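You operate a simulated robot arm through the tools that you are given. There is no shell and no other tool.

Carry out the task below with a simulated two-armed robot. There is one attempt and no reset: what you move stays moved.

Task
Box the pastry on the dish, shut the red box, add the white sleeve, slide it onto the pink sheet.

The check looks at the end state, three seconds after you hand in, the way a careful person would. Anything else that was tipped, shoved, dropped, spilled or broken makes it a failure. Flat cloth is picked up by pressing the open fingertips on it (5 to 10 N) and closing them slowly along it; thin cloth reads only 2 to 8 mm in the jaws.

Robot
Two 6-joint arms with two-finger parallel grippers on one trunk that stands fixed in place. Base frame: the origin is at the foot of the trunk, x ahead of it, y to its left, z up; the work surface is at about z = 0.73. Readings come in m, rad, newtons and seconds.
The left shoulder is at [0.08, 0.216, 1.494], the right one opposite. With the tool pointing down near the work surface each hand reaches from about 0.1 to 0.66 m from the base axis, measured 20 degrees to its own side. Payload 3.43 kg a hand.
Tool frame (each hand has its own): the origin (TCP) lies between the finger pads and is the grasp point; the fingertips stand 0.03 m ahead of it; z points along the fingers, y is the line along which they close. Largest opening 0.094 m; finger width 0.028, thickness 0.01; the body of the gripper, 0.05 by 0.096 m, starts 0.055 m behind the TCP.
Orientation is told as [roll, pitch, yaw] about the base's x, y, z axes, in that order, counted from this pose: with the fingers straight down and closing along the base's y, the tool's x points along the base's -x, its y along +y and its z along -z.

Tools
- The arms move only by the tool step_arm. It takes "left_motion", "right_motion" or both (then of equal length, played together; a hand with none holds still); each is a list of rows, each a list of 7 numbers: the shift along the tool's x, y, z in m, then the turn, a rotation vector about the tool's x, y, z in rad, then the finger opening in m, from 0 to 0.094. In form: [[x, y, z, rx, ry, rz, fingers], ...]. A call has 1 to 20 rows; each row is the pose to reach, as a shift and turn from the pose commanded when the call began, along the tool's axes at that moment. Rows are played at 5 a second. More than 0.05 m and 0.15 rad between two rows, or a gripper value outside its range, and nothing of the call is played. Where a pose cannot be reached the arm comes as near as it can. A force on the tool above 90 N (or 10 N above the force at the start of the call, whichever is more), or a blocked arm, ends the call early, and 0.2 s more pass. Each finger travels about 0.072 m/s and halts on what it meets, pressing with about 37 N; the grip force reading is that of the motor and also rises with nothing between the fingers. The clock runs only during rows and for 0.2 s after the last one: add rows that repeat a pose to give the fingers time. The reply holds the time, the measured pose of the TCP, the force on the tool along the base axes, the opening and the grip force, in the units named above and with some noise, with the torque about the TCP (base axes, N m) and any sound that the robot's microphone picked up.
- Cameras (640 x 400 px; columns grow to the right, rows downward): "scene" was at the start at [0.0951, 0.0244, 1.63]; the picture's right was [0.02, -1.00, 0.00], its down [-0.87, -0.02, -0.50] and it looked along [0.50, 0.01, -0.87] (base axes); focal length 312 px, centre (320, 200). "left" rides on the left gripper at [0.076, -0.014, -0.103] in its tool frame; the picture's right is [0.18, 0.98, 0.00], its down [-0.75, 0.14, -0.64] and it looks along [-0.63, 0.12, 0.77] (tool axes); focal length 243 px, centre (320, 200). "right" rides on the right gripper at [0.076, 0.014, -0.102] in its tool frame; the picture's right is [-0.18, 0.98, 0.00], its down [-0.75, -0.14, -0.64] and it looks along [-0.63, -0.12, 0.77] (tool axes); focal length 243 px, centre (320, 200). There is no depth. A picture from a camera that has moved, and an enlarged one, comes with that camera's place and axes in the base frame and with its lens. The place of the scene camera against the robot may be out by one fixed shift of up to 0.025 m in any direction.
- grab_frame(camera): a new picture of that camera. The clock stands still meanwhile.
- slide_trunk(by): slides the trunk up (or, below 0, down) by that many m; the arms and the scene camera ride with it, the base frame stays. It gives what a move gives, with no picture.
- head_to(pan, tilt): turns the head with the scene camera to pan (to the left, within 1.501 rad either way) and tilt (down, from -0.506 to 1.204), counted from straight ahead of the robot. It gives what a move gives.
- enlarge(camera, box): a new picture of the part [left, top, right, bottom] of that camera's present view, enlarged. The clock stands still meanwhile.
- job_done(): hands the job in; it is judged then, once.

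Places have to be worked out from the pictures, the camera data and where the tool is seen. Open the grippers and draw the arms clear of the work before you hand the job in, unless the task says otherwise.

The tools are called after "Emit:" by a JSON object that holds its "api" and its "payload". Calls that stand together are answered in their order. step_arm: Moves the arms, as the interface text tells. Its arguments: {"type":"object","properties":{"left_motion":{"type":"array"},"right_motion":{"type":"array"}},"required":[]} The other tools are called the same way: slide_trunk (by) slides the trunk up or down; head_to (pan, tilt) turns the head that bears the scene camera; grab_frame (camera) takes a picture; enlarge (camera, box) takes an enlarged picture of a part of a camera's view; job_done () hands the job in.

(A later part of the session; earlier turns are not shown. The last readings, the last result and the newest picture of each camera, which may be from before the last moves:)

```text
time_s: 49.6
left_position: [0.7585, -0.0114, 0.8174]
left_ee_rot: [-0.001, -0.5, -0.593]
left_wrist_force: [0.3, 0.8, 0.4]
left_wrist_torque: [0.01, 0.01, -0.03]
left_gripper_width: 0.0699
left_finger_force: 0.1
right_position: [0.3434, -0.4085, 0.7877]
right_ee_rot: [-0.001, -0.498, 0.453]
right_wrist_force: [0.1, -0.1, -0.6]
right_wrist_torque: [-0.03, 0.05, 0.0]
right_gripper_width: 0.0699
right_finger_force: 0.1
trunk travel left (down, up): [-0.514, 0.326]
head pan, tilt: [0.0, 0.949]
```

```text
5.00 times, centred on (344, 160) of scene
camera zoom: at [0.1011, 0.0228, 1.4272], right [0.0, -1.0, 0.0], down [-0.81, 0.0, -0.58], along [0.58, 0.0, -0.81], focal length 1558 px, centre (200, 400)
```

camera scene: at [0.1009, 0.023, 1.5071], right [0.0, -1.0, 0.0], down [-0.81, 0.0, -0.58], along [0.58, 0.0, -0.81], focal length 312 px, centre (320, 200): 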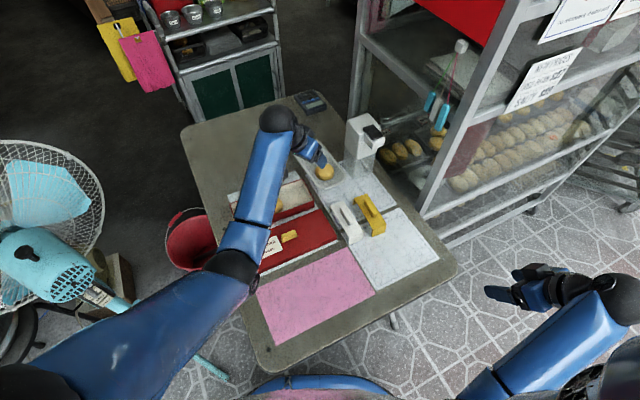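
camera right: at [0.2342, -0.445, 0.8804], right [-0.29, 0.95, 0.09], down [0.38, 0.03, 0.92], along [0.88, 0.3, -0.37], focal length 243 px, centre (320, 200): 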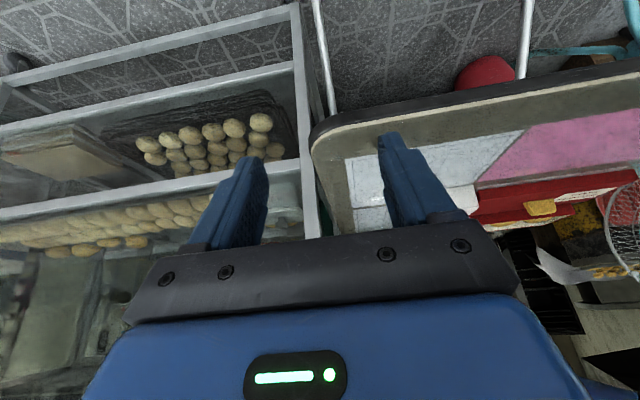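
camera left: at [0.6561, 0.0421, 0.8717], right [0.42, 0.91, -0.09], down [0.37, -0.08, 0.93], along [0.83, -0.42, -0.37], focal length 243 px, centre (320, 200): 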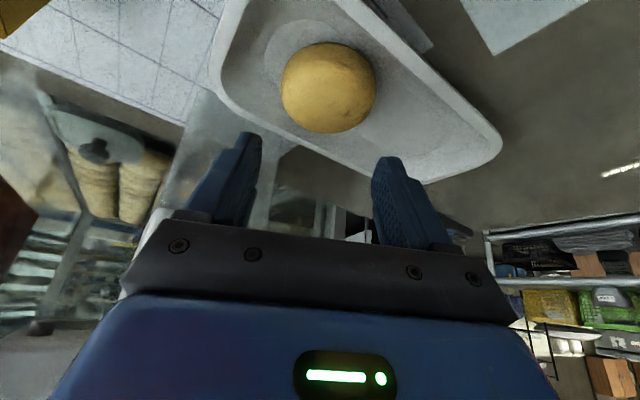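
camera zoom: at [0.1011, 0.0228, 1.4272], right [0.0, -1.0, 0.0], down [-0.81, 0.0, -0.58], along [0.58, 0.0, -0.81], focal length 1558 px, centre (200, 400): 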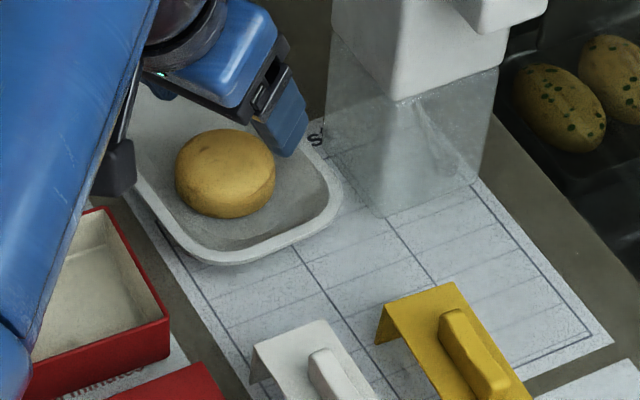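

Alignment across the fingers is within a millimetre. I lower the trunk the remaining 0.045 m so the fingers straddle the pastry.

Emit:
{"api": "slide_trunk", "payload": {"by": -0.03}}

Emit:
{"api": "slide_trunk", "payload": {"by": -0.015}}

Emit:
{"api": "grab_frame", "payload": {"camera": "left"}}

Emit:
{"api": "enlarge", "payload": {"camera": "scene", "box": [280, 120, 408, 200]}}

```text
time_s: 50.4
left_position: [0.7595, -0.0119, 0.787]
left_ee_rot: [0.0, -0.501, -0.594]
left_wrist_force: [-0.4, 0.5, 0.0]
left_wrist_torque: [-0.02, -0.01, 0.03]
left_gripper_width: 0.07
left_finger_force: 0.0
right_position: [0.3437, -0.408, 0.7569]
right_ee_rot: [0.0, -0.5, 0.454]
right_wrist_force: [-0.2, -0.8, -0.3]
right_wrist_torque: [0.01, 0.0, 0.01]
right_gripper_width: 0.0699
right_finger_force: 0.1
trunk travel left (down, up): [-0.484, 0.356]
head pan, tilt: [0.0, 0.949]
```

```text
time_s: 51.0
left_position: [0.7601, -0.0111, 0.7719]
left_ee_rot: [0.001, -0.5, -0.594]
left_wrist_force: [0.1, 0.0, 0.0]
left_wrist_torque: [0.01, -0.01, 0.01]
left_gripper_width: 0.07
left_finger_force: 0.0
right_position: [0.3436, -0.4076, 0.7428]
right_ee_rot: [0.0, -0.498, 0.453]
right_wrist_force: [0.2, -0.6, 0.5]
right_wrist_torque: [-0.03, 0.0, -0.01]
right_gripper_width: 0.0699
right_finger_force: 0.1
trunk travel left (down, up): [-0.469, 0.371]
head pan, tilt: [0.0, 0.949]
```

```text
taken
camera left: at [0.6561, 0.0421, 0.8266], right [0.42, 0.91, -0.09], down [0.37, -0.08, 0.92], along [0.83, -0.42, -0.37], focal length 243 px, centre (320, 200)
```

left: 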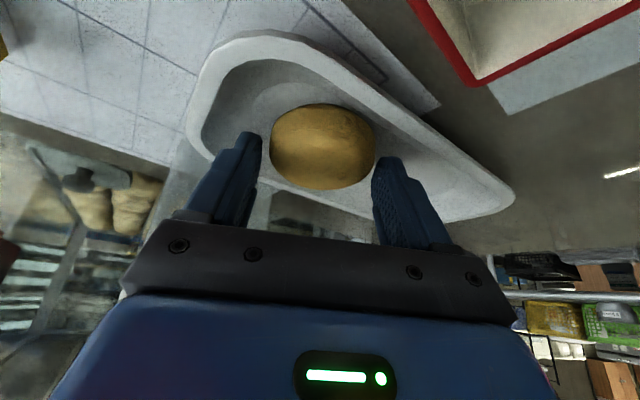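

```text
5.00 times, centred on (344, 160) of scene
camera zoom: at [0.1011, 0.0228, 1.3821], right [0.0, -1.0, 0.0], down [-0.81, 0.0, -0.58], along [0.58, 0.0, -0.81], focal length 1558 px, centre (200, 400)
```

zoom: 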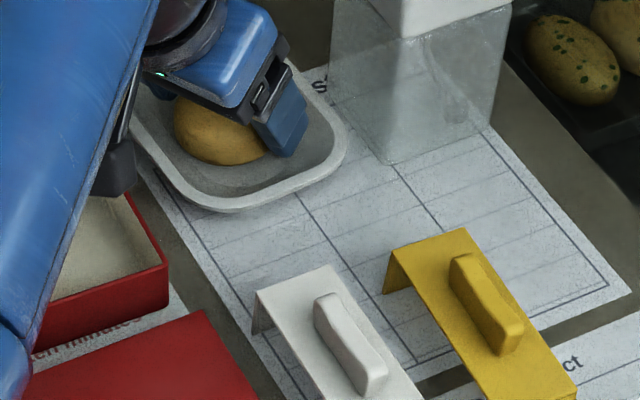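

Fingers straddle the pastry with no contact force. I close gently, stepping the opening down to 0.056.

Emit:
{"api": "step_arm", "payload": {"left_motion": [[0, 0, 0, 0, 0, 0, 0.066], [0, 0, 0, 0, 0, 0, 0.063], [0, 0, 0, 0, 0, 0, 0.06], [0, 0, 0, 0, 0, 0, 0.058], [0, 0, 0, 0, 0, 0, 0.056], [0, 0, 0, 0, 0, 0, 0.056]]}}

Emit:
{"api": "grab_frame", "payload": {"camera": "left"}}

```text
time_s: 52.4
left_position: [0.7595, -0.0118, 0.7722]
left_ee_rot: [-0.001, -0.502, -0.594]
left_wrist_force: [-0.6, 0.4, 0.1]
left_wrist_torque: [0.01, 0.03, 0.02]
left_gripper_width: 0.0593
left_finger_force: 37.3
right_position: [0.3447, -0.4075, 0.7436]
right_ee_rot: [0.0, -0.499, 0.453]
right_wrist_force: [-0.9, 0.4, 0.2]
right_wrist_torque: [0.0, -0.01, 0.03]
right_gripper_width: 0.0703
right_finger_force: 0.0
trunk travel left (down, up): [-0.469, 0.371]
head pan, tilt: [0.0, 0.949]
```

```text
taken
camera left: at [0.6562, 0.0421, 0.8265], right [0.42, 0.91, -0.09], down [0.37, -0.08, 0.92], along [0.83, -0.42, -0.37], focal length 243 px, centre (320, 200)
```

left: 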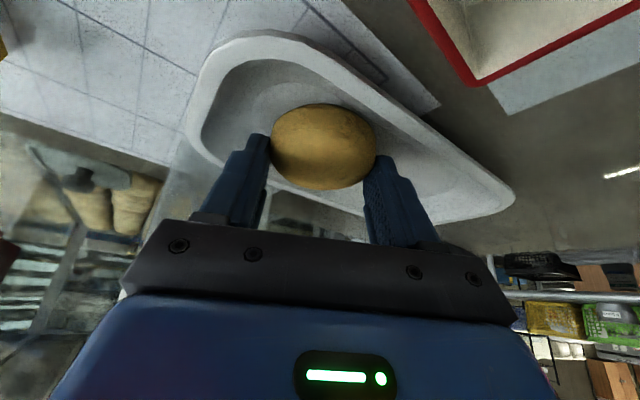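

The grip holds at 0.0593 m and the pastry looks intact. I lift with the trunk by 3 cm and check.

Emit:
{"api": "slide_trunk", "payload": {"by": 0.03}}

Emit:
{"api": "grab_frame", "payload": {"camera": "left"}}

Emit:
{"api": "enlarge", "payload": {"camera": "scene", "box": [280, 120, 408, 200]}}

```text
time_s: 53.1
left_position: [0.761, -0.0123, 0.8013]
left_ee_rot: [0.001, -0.499, -0.593]
left_wrist_force: [0.4, 0.2, -1.0]
left_wrist_torque: [-0.02, -0.01, -0.02]
left_gripper_width: 0.0593
left_finger_force: 36.8
right_position: [0.3436, -0.409, 0.7725]
right_ee_rot: [0.0, -0.499, 0.454]
right_wrist_force: [0.2, 0.4, 0.2]
right_wrist_torque: [-0.01, -0.02, 0.0]
right_gripper_width: 0.0699
right_finger_force: 0.0
trunk travel left (down, up): [-0.499, 0.341]
head pan, tilt: [0.0, 0.949]
```

```text
taken
camera left: at [0.6565, 0.042, 0.8562], right [0.42, 0.91, -0.09], down [0.37, -0.08, 0.92], along [0.83, -0.42, -0.37], focal length 243 px, centre (320, 200)
```

left: 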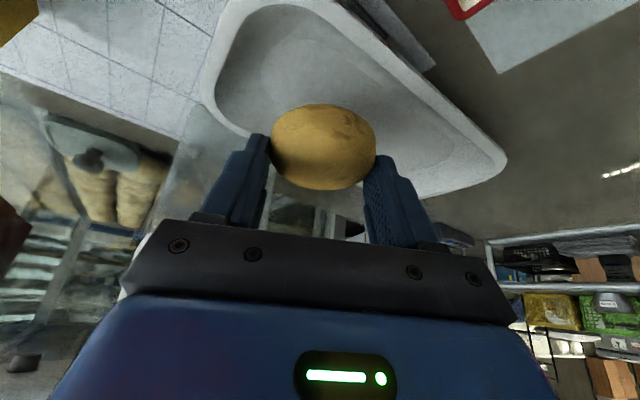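

```text
5.00 times, centred on (344, 160) of scene
camera zoom: at [0.1018, 0.0226, 1.4121], right [0.0, -1.0, 0.0], down [-0.81, 0.0, -0.58], along [0.58, 0.0, -0.81], focal length 1558 px, centre (200, 400)
```

zoom: 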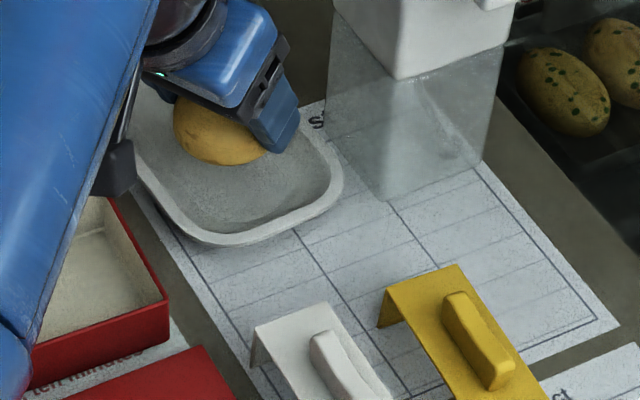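

The pastry is lifted securely. I raise the trunk 0.1 m more, then carry the pastry over to the free slot at the box's right end.

Emit:
{"api": "slide_trunk", "payload": {"by": 0.1}}

Emit:
{"api": "step_arm", "payload": {"left_motion": [[0.0242, 0.0029, -0.0132, 0, 0, 0, 0.056], [0.0484, 0.0058, -0.0264, 0, 0, 0, 0.056], [0.0725, 0.0088, -0.0397, 0, 0, 0, 0.056], [0.0967, 0.0117, -0.0529, 0, 0, 0, 0.056], [0.1209, 0.0146, -0.0661, 0, 0, 0, 0.056], [0.1209, 0.0146, -0.0661, 0, 0, 0, 0.056]]}}

Emit:
{"api": "grab_frame", "payload": {"camera": "left"}}

Emit:
{"api": "grab_frame", "payload": {"camera": "scene"}}

```text
time_s: 54.5
left_position: [0.7609, -0.0129, 0.9014]
left_ee_rot: [0.001, -0.501, -0.592]
left_wrist_force: [-0.6, 0.4, -0.9]
left_wrist_torque: [0.02, 0.0, 0.01]
left_gripper_width: 0.0594
left_finger_force: 37.3
right_position: [0.3443, -0.4085, 0.8723]
right_ee_rot: [0.0, -0.498, 0.454]
right_wrist_force: [0.0, -0.6, 0.3]
right_wrist_torque: [0.02, 0.03, -0.04]
right_gripper_width: 0.0703
right_finger_force: 0.0
trunk travel left (down, up): [-0.599, 0.241]
head pan, tilt: [0.0, 0.949]
```

```text
time_s: 55.9
left_position: [0.6556, 0.0755, 0.9028]
left_ee_rot: [-0.001, -0.5, -0.595]
left_wrist_force: [0.3, 0.3, -0.6]
left_wrist_torque: [-0.01, 0.05, 0.01]
left_gripper_width: 0.0595
left_finger_force: 37.3
right_position: [0.3445, -0.4085, 0.8729]
right_ee_rot: [0.0, -0.498, 0.453]
right_wrist_force: [-0.1, 0.2, 0.9]
right_wrist_torque: [-0.04, 0.02, -0.06]
right_gripper_width: 0.0701
right_finger_force: 0.1
trunk travel left (down, up): [-0.599, 0.241]
head pan, tilt: [0.0, 0.949]
```

```text
taken
camera left: at [0.5522, 0.1298, 0.9571], right [0.42, 0.91, -0.09], down [0.37, -0.08, 0.92], along [0.83, -0.42, -0.37], focal length 243 px, centre (320, 200)
```

left: 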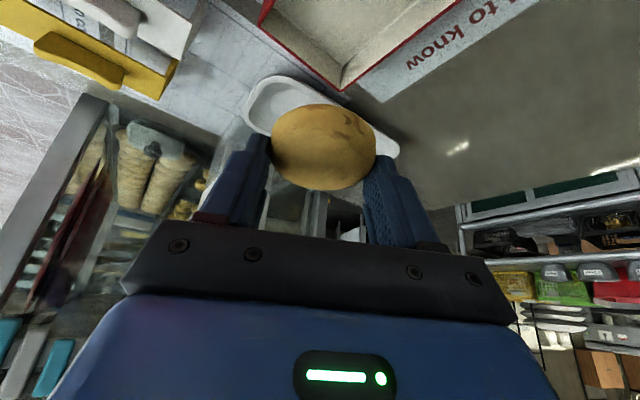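

```text
taken
camera scene: at [0.1018, 0.0223, 1.5121], right [0.0, -1.0, 0.0], down [-0.81, 0.0, -0.58], along [0.58, 0.0, -0.81], focal length 312 px, centre (320, 200)
```

scene: 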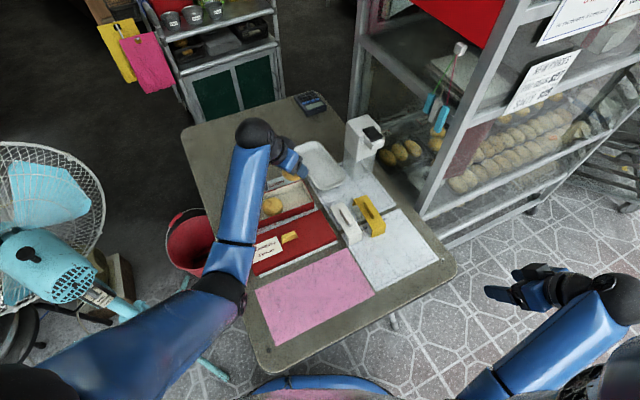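

The pastry hangs above the box's right end. I enlarge the left view to fix the box corner position.

Emit:
{"api": "enlarge", "payload": {"camera": "left", "box": [230, 0, 422, 120]}}

Emit:
{"api": "enlarge", "payload": {"camera": "scene", "box": [240, 130, 352, 200]}}

```text
3.33 times, centred on (326, 60) of left
camera zoom: at [0.5522, 0.1298, 0.9571], right [0.42, 0.91, -0.09], down [0.37, -0.08, 0.92], along [0.83, -0.42, -0.37], focal length 809 px, centre (300, 667)
```

zoom: 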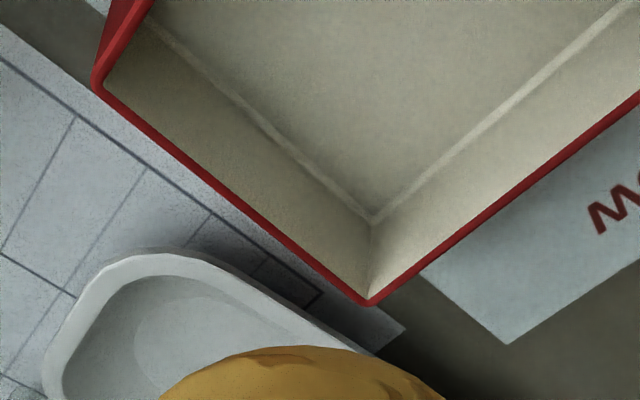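

```text
5.71 times, centred on (296, 165) of scene
camera zoom: at [0.1018, 0.0223, 1.5121], right [0.0, -1.0, 0.0], down [-0.81, 0.0, -0.58], along [0.58, 0.0, -0.81], focal length 1781 px, centre (457, 400)
```

zoom: 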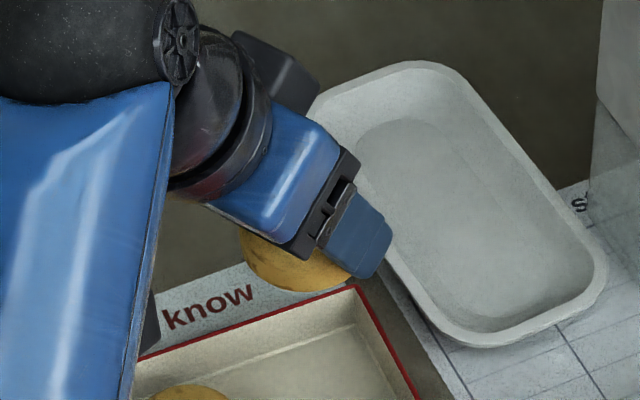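

The box corner fix gives the free slot centre ≈(0.659, 0.074) and the pastry now hangs at ≈(0.659, 0.074). I lower with the trunk in two stages so the fingertips end just above the rim.

Emit:
{"api": "slide_trunk", "payload": {"by": -0.08}}

Emit:
{"api": "enlarge", "payload": {"camera": "left", "box": [180, 0, 500, 200]}}

Emit:
{"api": "enlarge", "payload": {"camera": "scene", "box": [240, 130, 352, 200]}}

```text
time_s: 57.0
left_position: [0.6563, 0.0754, 0.8228]
left_ee_rot: [-0.001, -0.5, -0.594]
left_wrist_force: [0.1, 0.2, -0.4]
left_wrist_torque: [-0.02, -0.02, -0.04]
left_gripper_width: 0.0594
left_finger_force: 37.0
right_position: [0.3452, -0.4081, 0.7924]
right_ee_rot: [-0.001, -0.499, 0.455]
right_wrist_force: [-0.2, -0.2, 1.1]
right_wrist_torque: [0.01, -0.01, 0.07]
right_gripper_width: 0.07
right_finger_force: 0.1
trunk travel left (down, up): [-0.519, 0.321]
head pan, tilt: [0.0, 0.949]
```

```text
2.00 times, centred on (340, 100) of left
camera zoom: at [0.5522, 0.1299, 0.8773], right [0.42, 0.91, -0.09], down [0.37, -0.08, 0.92], along [0.83, -0.42, -0.37], focal length 485 px, centre (280, 400)
```

zoom: 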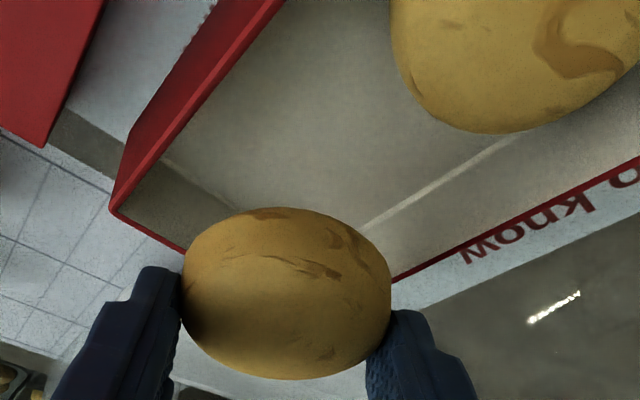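

```text
5.71 times, centred on (296, 165) of scene
camera zoom: at [0.1013, 0.0227, 1.4321], right [0.0, -1.0, 0.0], down [-0.81, 0.0, -0.58], along [0.58, 0.0, -0.81], focal length 1781 px, centre (457, 400)
```

zoom: 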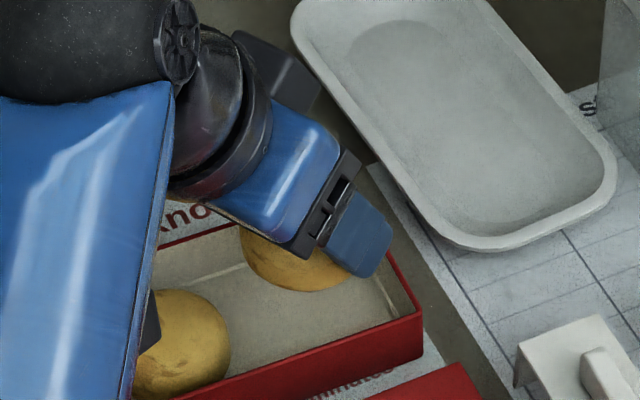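

Everything lines up. I lower the last 2.5 cm.

Emit:
{"api": "slide_trunk", "payload": {"by": -0.026}}

Emit:
{"api": "enlarge", "payload": {"camera": "left", "box": [180, 0, 500, 200]}}

Emit:
{"api": "enlarge", "payload": {"camera": "scene", "box": [240, 130, 352, 200]}}

```text
time_s: 57.8
left_position: [0.6571, 0.0766, 0.7967]
left_ee_rot: [0.001, -0.501, -0.593]
left_wrist_force: [0.6, -0.2, -0.1]
left_wrist_torque: [-0.01, 0.0, 0.0]
left_gripper_width: 0.0593
left_finger_force: 36.7
right_position: [0.3443, -0.4079, 0.7675]
right_ee_rot: [-0.001, -0.5, 0.454]
right_wrist_force: [-0.6, -0.1, 0.1]
right_wrist_torque: [0.01, -0.02, 0.0]
right_gripper_width: 0.07
right_finger_force: 0.1
trunk travel left (down, up): [-0.493, 0.347]
head pan, tilt: [0.0, 0.949]
```

```text
2.00 times, centred on (340, 100) of left
camera zoom: at [0.552, 0.1299, 0.8514], right [0.42, 0.91, -0.09], down [0.37, -0.08, 0.92], along [0.83, -0.42, -0.37], focal length 485 px, centre (280, 400)
```

zoom: 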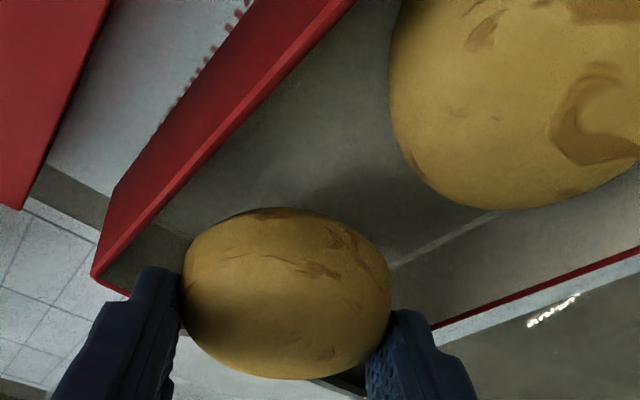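

```text
5.71 times, centred on (296, 165) of scene
camera zoom: at [0.101, 0.0228, 1.4061], right [0.0, -1.0, 0.0], down [-0.81, 0.0, -0.58], along [0.58, 0.0, -0.81], focal length 1781 px, centre (457, 400)
```

zoom: 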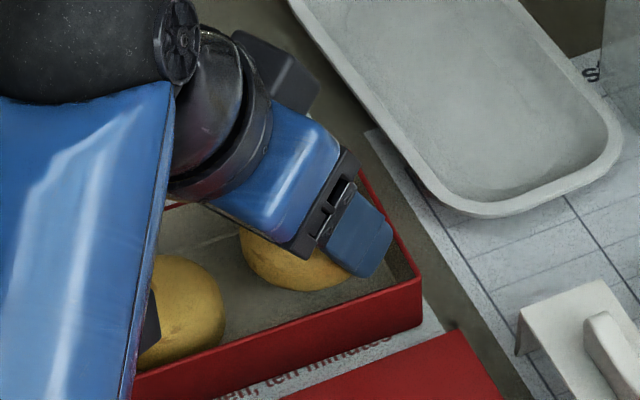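

The lower finger corner would sit right over the near rim, so I shift 6 mm toward the far wall and lower 5 mm before releasing.

Emit:
{"api": "step_arm", "payload": {"left_motion": [[-0.0028, 0.0051, 0.0015, 0, 0, 0, 0.056], [-0.0004, 0.0051, 0.0059, 0, 0, 0, 0.056], [-0.0004, 0.0051, 0.0059, 0, 0, 0, 0.056]]}}

Emit:
{"api": "enlarge", "payload": {"camera": "left", "box": [180, 0, 500, 200]}}

```text
time_s: 58.6
left_position: [0.6616, 0.0794, 0.7916]
left_ee_rot: [0.0, -0.501, -0.593]
left_wrist_force: [-0.4, -0.6, 0.4]
left_wrist_torque: [-0.02, -0.03, -0.01]
left_gripper_width: 0.0591
left_finger_force: 36.5
right_position: [0.3431, -0.4083, 0.767]
right_ee_rot: [0.0, -0.5, 0.455]
right_wrist_force: [-0.4, -0.1, 0.5]
right_wrist_torque: [-0.01, -0.01, 0.02]
right_gripper_width: 0.07
right_finger_force: 0.1
trunk travel left (down, up): [-0.493, 0.347]
head pan, tilt: [0.0, 0.949]
```

```text
2.00 times, centred on (340, 100) of left
camera zoom: at [0.5581, 0.1322, 0.8464], right [0.42, 0.91, -0.09], down [0.37, -0.08, 0.92], along [0.83, -0.42, -0.37], focal length 485 px, centre (280, 400)
```

zoom: 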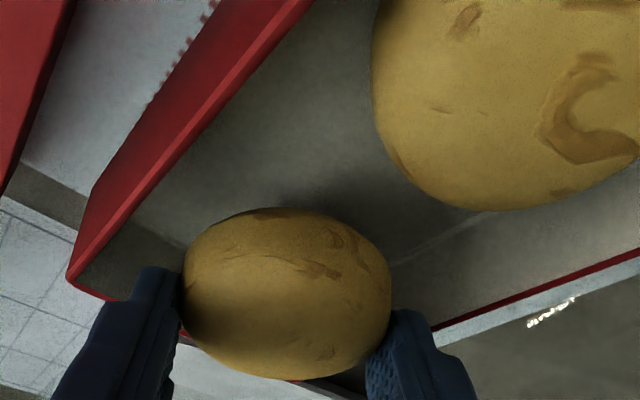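

No contact forces. I open the fingers just enough (to 0.067) to release the pastry into the slot.

Emit:
{"api": "step_arm", "payload": {"left_motion": [[0, 0, 0, 0, 0, 0, 0.06], [0, 0, 0, 0, 0, 0, 0.063], [0, 0, 0, 0, 0, 0, 0.067], [0, 0, 0, 0, 0, 0, 0.067], [0, 0, 0, 0, 0, 0, 0.067]]}}

Emit:
{"api": "enlarge", "payload": {"camera": "left", "box": [180, 0, 500, 200]}}

Emit:
{"api": "enlarge", "payload": {"camera": "scene", "box": [240, 130, 352, 200]}}

```text
time_s: 59.8
left_position: [0.6617, 0.0775, 0.7917]
left_ee_rot: [0.0, -0.5, -0.593]
left_wrist_force: [-0.8, -0.4, 2.3]
left_wrist_torque: [0.02, -0.05, 0.02]
left_gripper_width: 0.0668
left_finger_force: 0.0
right_position: [0.3435, -0.4082, 0.7665]
right_ee_rot: [-0.001, -0.498, 0.454]
right_wrist_force: [0.2, 0.3, -0.1]
right_wrist_torque: [-0.01, 0.01, 0.03]
right_gripper_width: 0.0701
right_finger_force: 0.0
trunk travel left (down, up): [-0.493, 0.347]
head pan, tilt: [0.0, 0.949]
```

```text
2.00 times, centred on (340, 100) of left
camera zoom: at [0.5579, 0.1322, 0.8466], right [0.42, 0.91, -0.09], down [0.37, -0.08, 0.92], along [0.83, -0.42, -0.37], focal length 485 px, centre (280, 400)
```

zoom: 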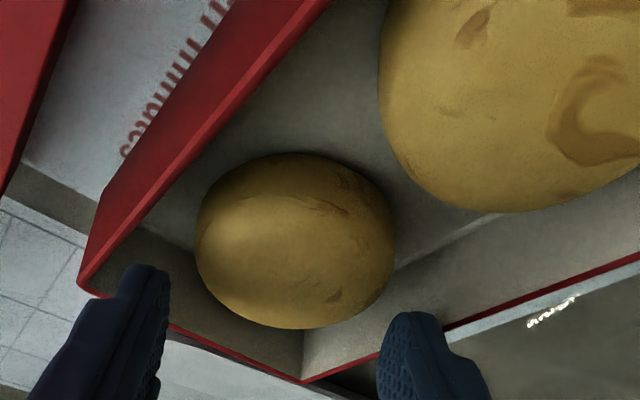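

```text
5.71 times, centred on (296, 165) of scene
camera zoom: at [0.1011, 0.0227, 1.4061], right [0.0, -1.0, 0.0], down [-0.81, 0.0, -0.58], along [0.58, 0.0, -0.81], focal length 1781 px, centre (457, 400)
```

zoom: 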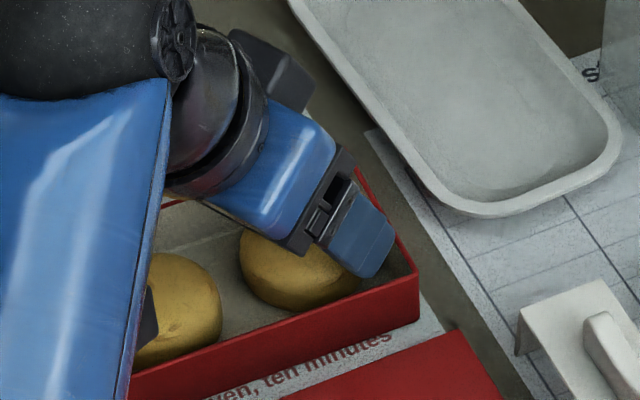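

The pastry dropped into the slot (the box was nudged by a few mm, to be re-measured). I raise the trunk to clear the box, then look.

Emit:
{"api": "slide_trunk", "payload": {"by": 0.1}}

Emit:
{"api": "grab_frame", "payload": {"camera": "left"}}

Emit:
{"api": "grab_frame", "payload": {"camera": "scene"}}

```text
time_s: 61.1
left_position: [0.661, 0.0786, 0.8909]
left_ee_rot: [0.0, -0.5, -0.596]
left_wrist_force: [0.0, -0.1, 0.5]
left_wrist_torque: [-0.01, 0.01, 0.02]
left_gripper_width: 0.0669
left_finger_force: 0.1
right_position: [0.3441, -0.4077, 0.8656]
right_ee_rot: [-0.001, -0.498, 0.453]
right_wrist_force: [0.3, 0.1, 0.0]
right_wrist_torque: [-0.03, 0.0, -0.01]
right_gripper_width: 0.0698
right_finger_force: 0.1
trunk travel left (down, up): [-0.593, 0.247]
head pan, tilt: [0.0, 0.949]
```

```text
taken
camera left: at [0.5581, 0.1322, 0.9463], right [0.42, 0.91, -0.09], down [0.37, -0.08, 0.92], along [0.83, -0.42, -0.37], focal length 243 px, centre (320, 200)
```

left: 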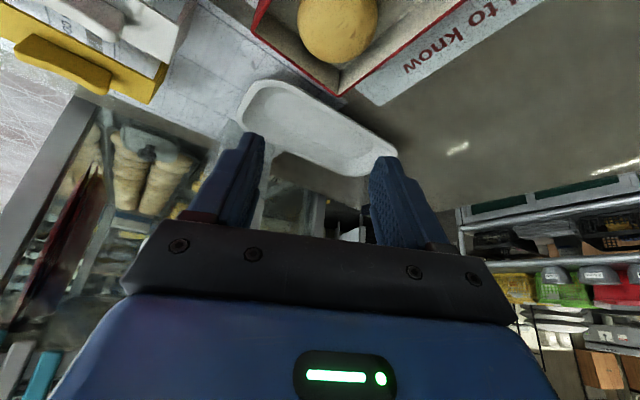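

```text
taken
camera scene: at [0.1015, 0.0227, 1.506], right [0.0, -1.0, 0.0], down [-0.81, 0.0, -0.58], along [0.58, 0.0, -0.81], focal length 312 px, centre (320, 200)
```

scene: 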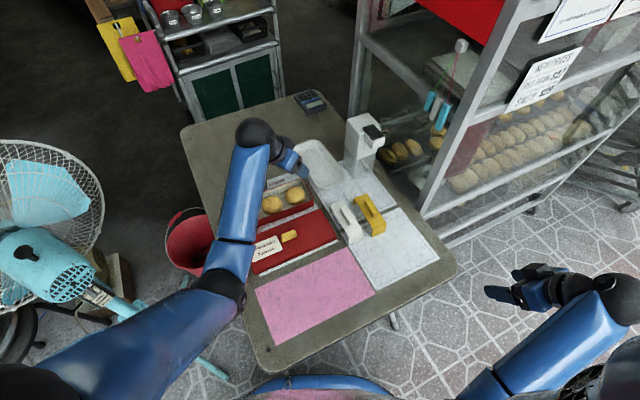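

Three pastries are now in the box. Next is the lid: I raise the trunk 0.08 m and bring the left hand back over the lid with the tool pointing down.

Emit:
{"api": "slide_trunk", "payload": {"by": 0.08}}

Emit:
{"api": "step_arm", "payload": {"left_motion": [[0.026, -0.0102, 0.0029, 0, 0.083, 0, 0.07], [0.0521, -0.0204, 0.0058, 0, 0.167, 0, 0.075], [0.0781, -0.0306, 0.0087, 0, 0.25, 0, 0.08], [0.1041, -0.0408, 0.0115, 0, 0.333, 0, 0.085], [0.1302, -0.051, 0.0144, 0, 0.417, 0, 0.09], [0.1562, -0.0612, 0.0173, 0, 0.5, 0, 0.094], [0.1562, -0.0612, 0.0173, 0, 0.5, 0, 0.094]]}}

Emit:
{"api": "step_arm", "payload": {"left_motion": [[0, 0, 0, 0, 0, 0.13, 0.094], [0, 0, 0, 0, 0, 0.26, 0.094], [0, 0, 0, 0, 0, 0.39, 0.094], [0, 0, 0, 0, 0, 0.521, 0.094], [0, 0, 0, 0, 0, 0.521, 0.094]]}}

Emit:
{"api": "grab_frame", "payload": {"camera": "left"}}

Emit:
{"api": "grab_frame", "payload": {"camera": "scene"}}

```text
time_s: 62.3
left_position: [0.6607, 0.0772, 0.9725]
left_ee_rot: [0.001, -0.501, -0.593]
left_wrist_force: [0.1, 1.3, 0.0]
left_wrist_torque: [0.0, 0.0, -0.01]
left_gripper_width: 0.0669
left_finger_force: 0.1
right_position: [0.3443, -0.409, 0.9459]
right_ee_rot: [0.0, -0.499, 0.454]
right_wrist_force: [-0.2, 0.1, 0.5]
right_wrist_torque: [-0.01, 0.01, 0.02]
right_gripper_width: 0.0701
right_finger_force: 0.0
trunk travel left (down, up): [-0.673, 0.167]
head pan, tilt: [0.0, 0.949]
```

```text
time_s: 63.9
left_position: [0.5208, 0.0996, 0.8828]
left_ee_rot: [0.0, 0.0, -0.595]
left_wrist_force: [0.9, -0.7, 0.2]
left_wrist_torque: [-0.01, -0.02, -0.04]
left_gripper_width: 0.0939
left_finger_force: 0.0
right_position: [0.3444, -0.4083, 0.9465]
right_ee_rot: [0.0, -0.499, 0.455]
right_wrist_force: [0.0, 1.4, 0.1]
right_wrist_torque: [-0.01, 0.03, 0.01]
right_gripper_width: 0.0699
right_finger_force: 0.0
trunk travel left (down, up): [-0.673, 0.167]
head pan, tilt: [0.0, 0.949]
```

```text
time_s: 65.1
left_position: [0.5208, 0.1004, 0.8812]
left_ee_rot: [0.0, -0.001, -1.116]
left_wrist_force: [0.4, -0.5, -0.4]
left_wrist_torque: [0.01, 0.02, -0.01]
left_gripper_width: 0.0944
left_finger_force: 0.1
right_position: [0.3433, -0.4088, 0.9476]
right_ee_rot: [-0.001, -0.5, 0.453]
right_wrist_force: [0.5, -0.5, 0.1]
right_wrist_torque: [0.01, -0.01, -0.03]
right_gripper_width: 0.07
right_finger_force: 0.0
trunk travel left (down, up): [-0.673, 0.167]
head pan, tilt: [0.0, 0.949]
```

```text
taken
camera left: at [0.4752, 0.1629, 0.9854], right [0.8, 0.6, 0.0], down [0.46, -0.61, 0.64], along [0.38, -0.52, -0.77], focal length 243 px, centre (320, 200)
```

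left: 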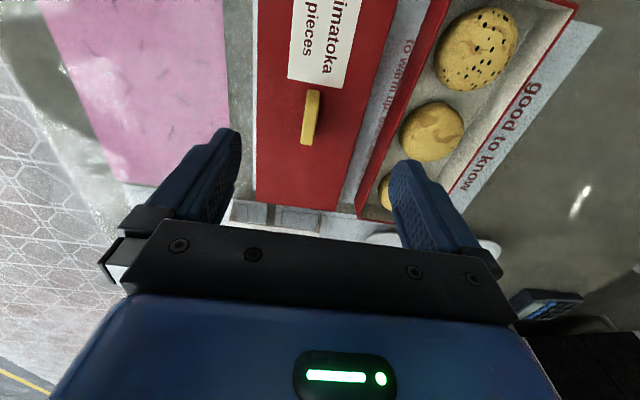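

```text
taken
camera scene: at [0.1013, 0.0227, 1.5861], right [0.0, -1.0, 0.0], down [-0.81, 0.0, -0.58], along [0.58, 0.0, -0.81], focal length 312 px, centre (320, 200)
```

scene: 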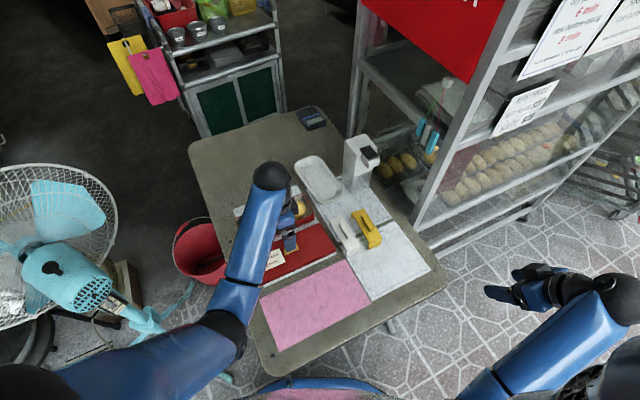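

The left camera now looks straight along the lid. I enlarge to measure the lid edges, the handle and the box.

Emit:
{"api": "enlarge", "payload": {"camera": "left", "box": [230, 60, 422, 180]}}

Emit:
{"api": "enlarge", "payload": {"camera": "left", "box": [230, 0, 422, 120]}}

Emit:
{"api": "enlarge", "payload": {"camera": "left", "box": [340, 0, 640, 188]}}

Emit:
{"api": "enlarge", "payload": {"camera": "left", "box": [230, 130, 422, 250]}}

```text
3.33 times, centred on (326, 120) of left
camera zoom: at [0.4752, 0.1629, 0.9854], right [0.8, 0.6, 0.0], down [0.46, -0.61, 0.64], along [0.38, -0.52, -0.77], focal length 809 px, centre (300, 467)
```

zoom: 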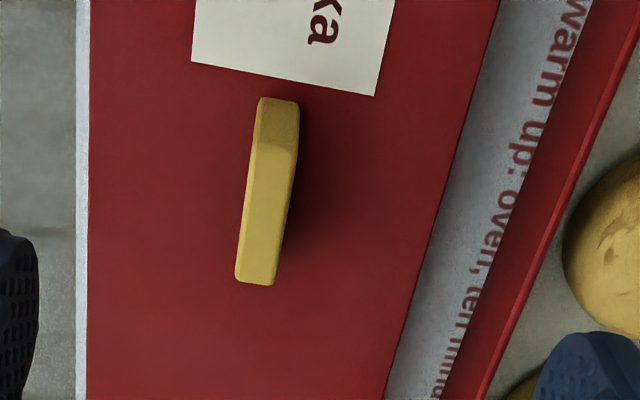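

```text
3.33 times, centred on (326, 60) of left
camera zoom: at [0.4752, 0.1629, 0.9854], right [0.8, 0.6, 0.0], down [0.46, -0.61, 0.64], along [0.38, -0.52, -0.77], focal length 809 px, centre (300, 667)
```

zoom: 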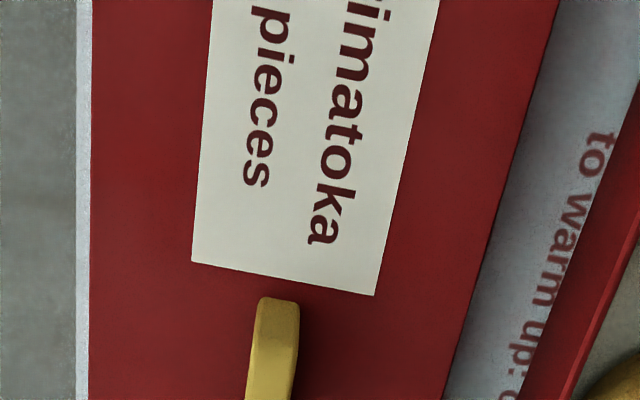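

```text
2.13 times, centred on (490, 94) of left
camera zoom: at [0.4752, 0.1629, 0.9854], right [0.8, 0.6, 0.0], down [0.46, -0.61, 0.64], along [0.38, -0.52, -0.77], focal length 516 px, centre (-42, 426)
```

zoom: 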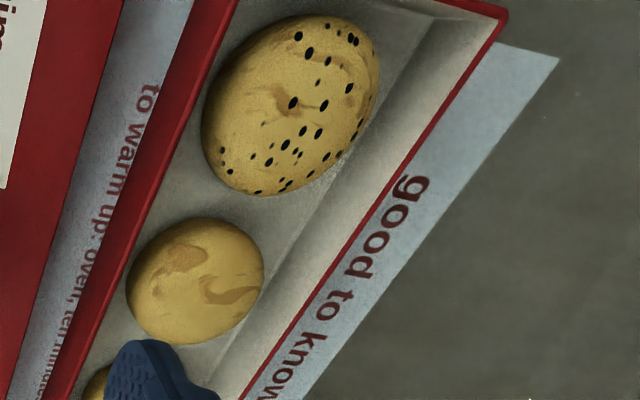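

```text
3.33 times, centred on (326, 190) of left
camera zoom: at [0.4752, 0.1629, 0.9854], right [0.8, 0.6, 0.0], down [0.46, -0.61, 0.64], along [0.38, -0.52, -0.77], focal length 809 px, centre (300, 233)
```

zoom: 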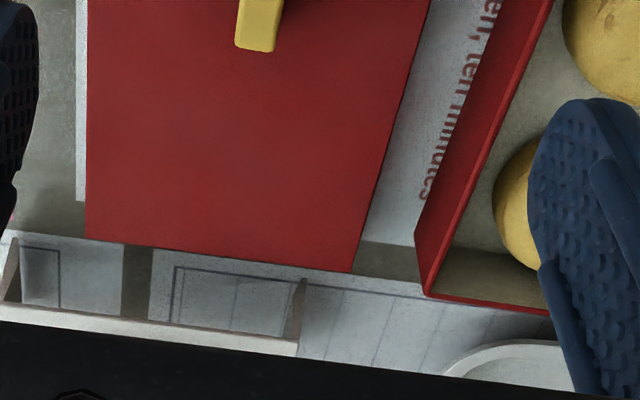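

Measured: lid centre/handle ≈(0.5207, 0.0853), lid yaw ≈26.6°, box centre ≈(0.631, 0.145), box yaw ≈24.5°. I lower the left hand over the handle to z≈0.82 with fingers at 0.05.

Emit:
{"api": "step_arm", "payload": {"left_motion": [[-0.0034, -0.0016, 0.015, 0, 0, -0.0025, 0.08], [-0.0068, -0.0033, 0.03, 0, 0, -0.005, 0.07], [-0.0102, -0.005, 0.045, 0, 0, -0.0075, 0.06], [-0.0136, -0.0066, 0.0612, 0, 0, -0.0098, 0.05], [-0.0136, -0.0066, 0.0612, 0, 0, -0.0098, 0.05]]}}

Emit:
{"api": "grab_frame", "payload": {"camera": "left"}}

Emit:
{"api": "enlarge", "payload": {"camera": "scene", "box": [230, 190, 358, 270]}}

```text
time_s: 66.3
left_position: [0.5206, 0.0842, 0.8209]
left_ee_rot: [0.0, 0.0, -1.106]
left_wrist_force: [0.1, -0.2, 0.4]
left_wrist_torque: [0.01, 0.01, -0.03]
left_gripper_width: 0.0498
left_finger_force: 0.2
right_position: [0.344, -0.4081, 0.9473]
right_ee_rot: [0.001, -0.499, 0.453]
right_wrist_force: [-0.4, 0.5, 0.6]
right_wrist_torque: [0.04, 0.01, 0.0]
right_gripper_width: 0.0698
right_finger_force: 0.0
trunk travel left (down, up): [-0.673, 0.167]
head pan, tilt: [0.0, 0.949]
```

```text
taken
camera left: at [0.4732, 0.1468, 0.9253], right [0.8, 0.61, 0.0], down [0.46, -0.61, 0.64], along [0.39, -0.51, -0.77], focal length 243 px, centre (320, 200)
```

left: 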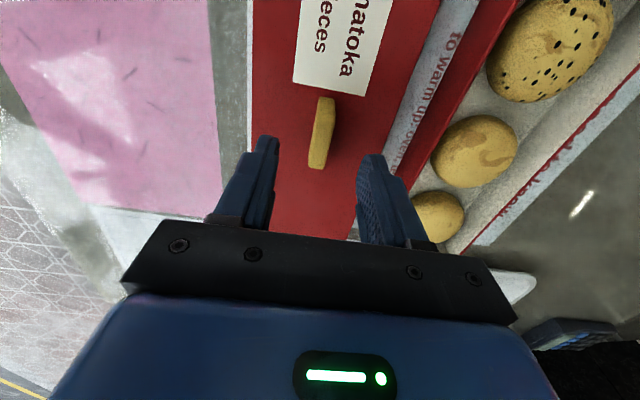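

```text
5.00 times, centred on (294, 230) of scene
camera zoom: at [0.1013, 0.0227, 1.5861], right [0.0, -1.0, 0.0], down [-0.81, 0.0, -0.58], along [0.58, 0.0, -0.81], focal length 1558 px, centre (450, 50)
```

zoom: 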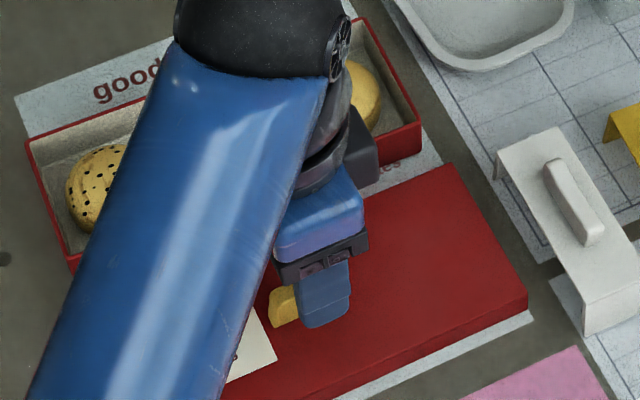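

The handle is centred between the fingers. I descend to z≈0.782 (fingertips just above the lid top).

Emit:
{"api": "step_arm", "payload": {"left_motion": [[0.001, 0, 0.013, 0, 0, 0, 0.05], [0.002, 0, 0.026, 0, 0, 0, 0.05], [0.002, 0, 0.034, 0, 0, 0, 0.05], [0.002, 0, 0.038, 0, 0, 0, 0.05], [0.002, 0, 0.038, 0, 0, 0, 0.05]]}}

Emit:
{"api": "enlarge", "payload": {"camera": "left", "box": [200, 60, 440, 210]}}

Emit:
{"api": "enlarge", "payload": {"camera": "scene", "box": [250, 200, 346, 260]}}

```text
time_s: 67.5
left_position: [0.5183, 0.0857, 0.7832]
left_ee_rot: [-0.001, 0.0, -1.105]
left_wrist_force: [-0.2, 0.2, -0.1]
left_wrist_torque: [0.01, -0.04, 0.02]
left_gripper_width: 0.0501
left_finger_force: 0.2
right_position: [0.345, -0.4075, 0.9458]
right_ee_rot: [-0.002, -0.5, 0.455]
right_wrist_force: [-0.6, -0.1, 0.4]
right_wrist_torque: [0.0, -0.02, -0.05]
right_gripper_width: 0.0701
right_finger_force: 0.0
trunk travel left (down, up): [-0.673, 0.167]
head pan, tilt: [0.0, 0.949]
```

```text
2.67 times, centred on (320, 135) of left
camera zoom: at [0.4723, 0.1479, 0.8868], right [0.8, 0.61, 0.0], down [0.46, -0.61, 0.64], along [0.39, -0.51, -0.77], focal length 647 px, centre (320, 373)
```

zoom: 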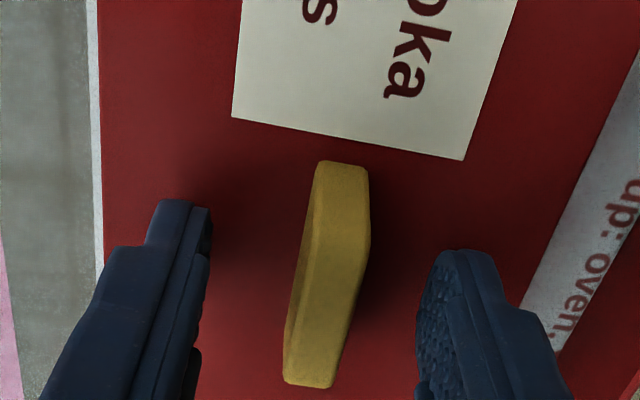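

```text
6.67 times, centred on (298, 230) of scene
camera zoom: at [0.1012, 0.0227, 1.5861], right [0.0, -1.0, 0.0], down [-0.81, 0.0, -0.58], along [0.58, 0.0, -0.81], focal length 2078 px, centre (467, 0)
```

zoom: 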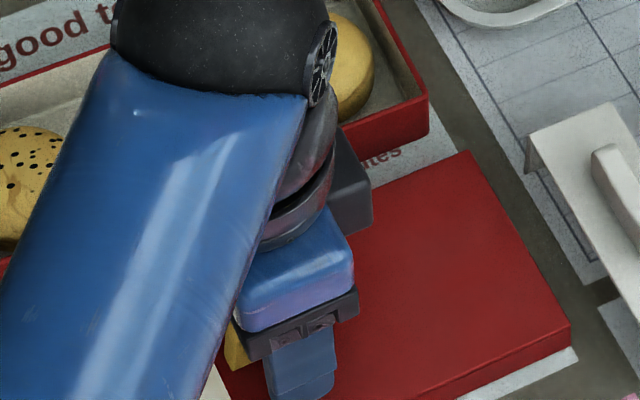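

Fingers straddle the handle, tips centred on it. I close on the handle.

Emit:
{"api": "step_arm", "payload": {"left_motion": [[0, 0, 0, 0, 0, 0, 0.04], [0, 0, 0, 0, 0, 0, 0.03], [0, 0, 0, 0, 0, 0, 0.022], [0, 0, 0, 0, 0, 0, 0.014], [0, 0, 0, 0, 0, 0, 0.006], [0, 0, 0, 0, 0, 0, 0.006]]}}

Emit:
{"api": "enlarge", "payload": {"camera": "left", "box": [200, 60, 440, 210]}}

```text
time_s: 68.9
left_position: [0.519, 0.085, 0.7831]
left_ee_rot: [-0.002, 0.001, -1.104]
left_wrist_force: [0.3, -0.5, 1.6]
left_wrist_torque: [0.04, -0.07, -0.07]
left_gripper_width: 0.0106
left_finger_force: 37.0
right_position: [0.3444, -0.409, 0.9469]
right_ee_rot: [0.0, -0.5, 0.453]
right_wrist_force: [0.0, 0.0, 0.2]
right_wrist_torque: [0.0, -0.04, 0.0]
right_gripper_width: 0.0699
right_finger_force: 0.0
trunk travel left (down, up): [-0.673, 0.167]
head pan, tilt: [0.0, 0.949]
```

```text
2.67 times, centred on (320, 135) of left
camera zoom: at [0.4723, 0.1478, 0.887], right [0.8, 0.61, 0.0], down [0.46, -0.61, 0.64], along [0.39, -0.51, -0.77], focal length 647 px, centre (320, 373)
```

zoom: 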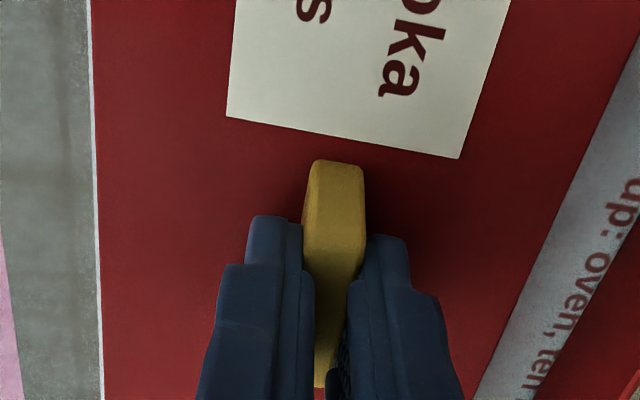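

The handle is gripped (10.6 mm wide). I lift with the trunk 6 cm and look at how the lid hangs.

Emit:
{"api": "slide_trunk", "payload": {"by": 0.06}}

Emit:
{"api": "grab_frame", "payload": {"camera": "left"}}

Emit:
{"api": "grab_frame", "payload": {"camera": "scene"}}

```text
time_s: 69.9
left_position: [0.5193, 0.0858, 0.8426]
left_ee_rot: [-0.002, 0.0, -1.105]
left_wrist_force: [1.3, -0.2, 0.2]
left_wrist_torque: [0.02, 0.0, 0.01]
left_gripper_width: 0.0106
left_finger_force: 37.0
right_position: [0.3432, -0.4087, 1.0071]
right_ee_rot: [0.001, -0.498, 0.453]
right_wrist_force: [0.0, -0.9, 0.3]
right_wrist_torque: [0.0, 0.0, 0.03]
right_gripper_width: 0.0699
right_finger_force: 0.1
trunk travel left (down, up): [-0.733, 0.107]
head pan, tilt: [0.0, 0.949]
```

```text
taken
camera left: at [0.4725, 0.1478, 0.9467], right [0.8, 0.61, 0.0], down [0.46, -0.61, 0.64], along [0.39, -0.51, -0.77], focal length 243 px, centre (320, 200)
```

left: 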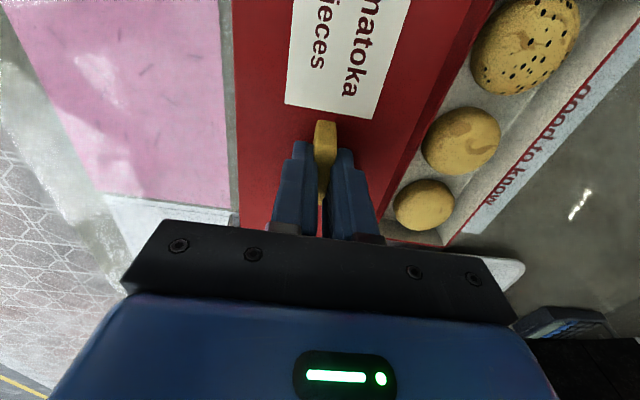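

```text
taken
camera scene: at [0.1016, 0.0227, 1.646], right [0.0, -1.0, 0.0], down [-0.81, 0.0, -0.58], along [0.58, 0.0, -0.81], focal length 312 px, centre (320, 200)
```

scene: 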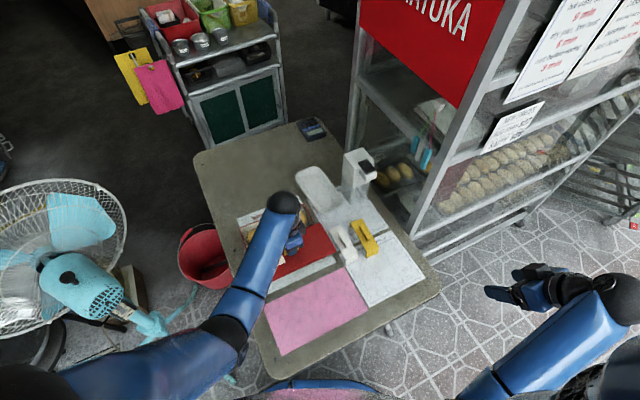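

The lid hangs level. I carry it along the box's width direction to above the box and turn it by −0.038 rad to match the box yaw.

Emit:
{"api": "step_arm", "payload": {"left_motion": [[0.001, 0.025, 0, 0, 0, 0.008, 0.006], [0.002, 0.05, 0, 0, 0, 0.015, 0.006], [0.003, 0.075, 0, 0, 0, 0.023, 0.006], [0.004, 0.1, 0, 0, 0, 0.03, 0.006], [0.0046, 0.1266, 0, 0, 0, 0.038, 0.006], [0.0046, 0.1266, 0, 0, 0, 0.038, 0.006]]}}

Emit:
{"api": "grab_frame", "payload": {"camera": "left"}}

Emit:
{"api": "grab_frame", "payload": {"camera": "scene"}}

```text
time_s: 71.3
left_position: [0.6296, 0.1444, 0.8434]
left_ee_rot: [0.0, 0.0, -1.143]
left_wrist_force: [-0.6, 0.5, -0.2]
left_wrist_torque: [0.02, 0.0, -0.02]
left_gripper_width: 0.0106
left_finger_force: 37.1
right_position: [0.3446, -0.4081, 1.0064]
right_ee_rot: [0.0, -0.501, 0.454]
right_wrist_force: [0.9, -0.2, 1.1]
right_wrist_torque: [-0.03, 0.01, 0.02]
right_gripper_width: 0.0698
right_finger_force: 0.1
trunk travel left (down, up): [-0.733, 0.107]
head pan, tilt: [0.0, 0.949]
```

```text
taken
camera left: at [0.5859, 0.2087, 0.9467], right [0.82, 0.58, 0.0], down [0.44, -0.63, 0.64], along [0.37, -0.53, -0.77], focal length 243 px, centre (320, 200)
```

left: 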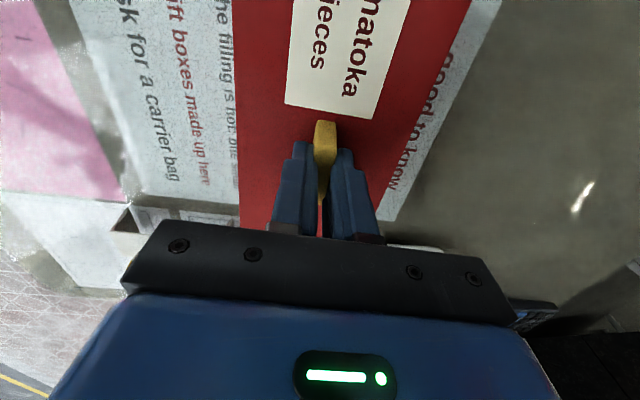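

```text
taken
camera scene: at [0.101, 0.0226, 1.6461], right [0.0, -1.0, 0.0], down [-0.81, 0.0, -0.58], along [0.58, 0.0, -0.81], focal length 312 px, centre (320, 200)
```

scene: 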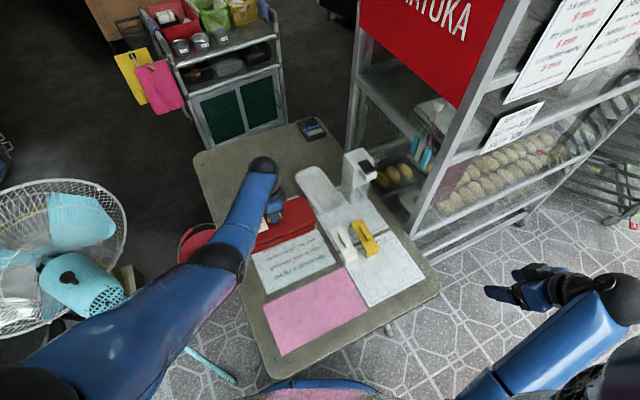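

The lid is above the box. I enlarge scene and left views to check its alignment with the box edges below.

Emit:
{"api": "enlarge", "payload": {"camera": "scene", "box": [230, 180, 342, 250]}}

Emit:
{"api": "enlarge", "payload": {"camera": "left", "box": [200, 0, 520, 250]}}

Emit:
{"api": "grab_frame", "payload": {"camera": "right"}}

```text
5.71 times, centred on (286, 215) of scene
camera zoom: at [0.101, 0.0226, 1.6461], right [0.0, -1.0, 0.0], down [-0.81, 0.0, -0.58], along [0.58, 0.0, -0.81], focal length 1781 px, centre (514, 114)
```

zoom: 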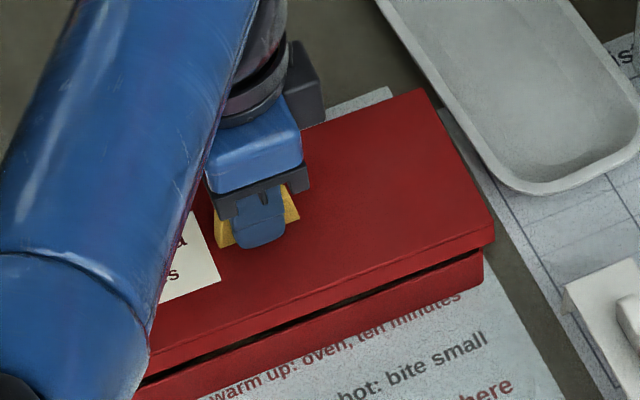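

```text
1.60 times, centred on (360, 125) of left
camera zoom: at [0.5859, 0.2087, 0.9467], right [0.82, 0.58, 0.0], down [0.44, -0.63, 0.64], along [0.37, -0.53, -0.77], focal length 388 px, centre (256, 320)
```

zoom: 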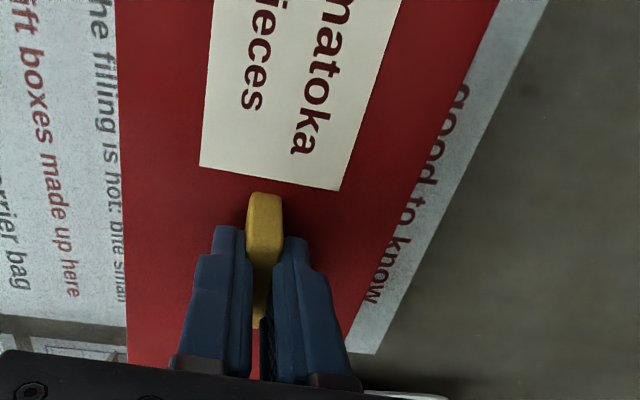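

```text
taken
camera right: at [0.2341, -0.445, 1.0593], right [-0.29, 0.95, 0.09], down [0.38, 0.03, 0.92], along [0.88, 0.3, -0.37], focal length 243 px, centre (320, 200)
```

right: 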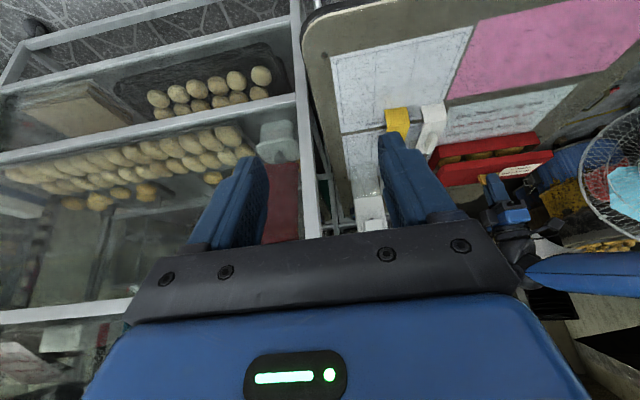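

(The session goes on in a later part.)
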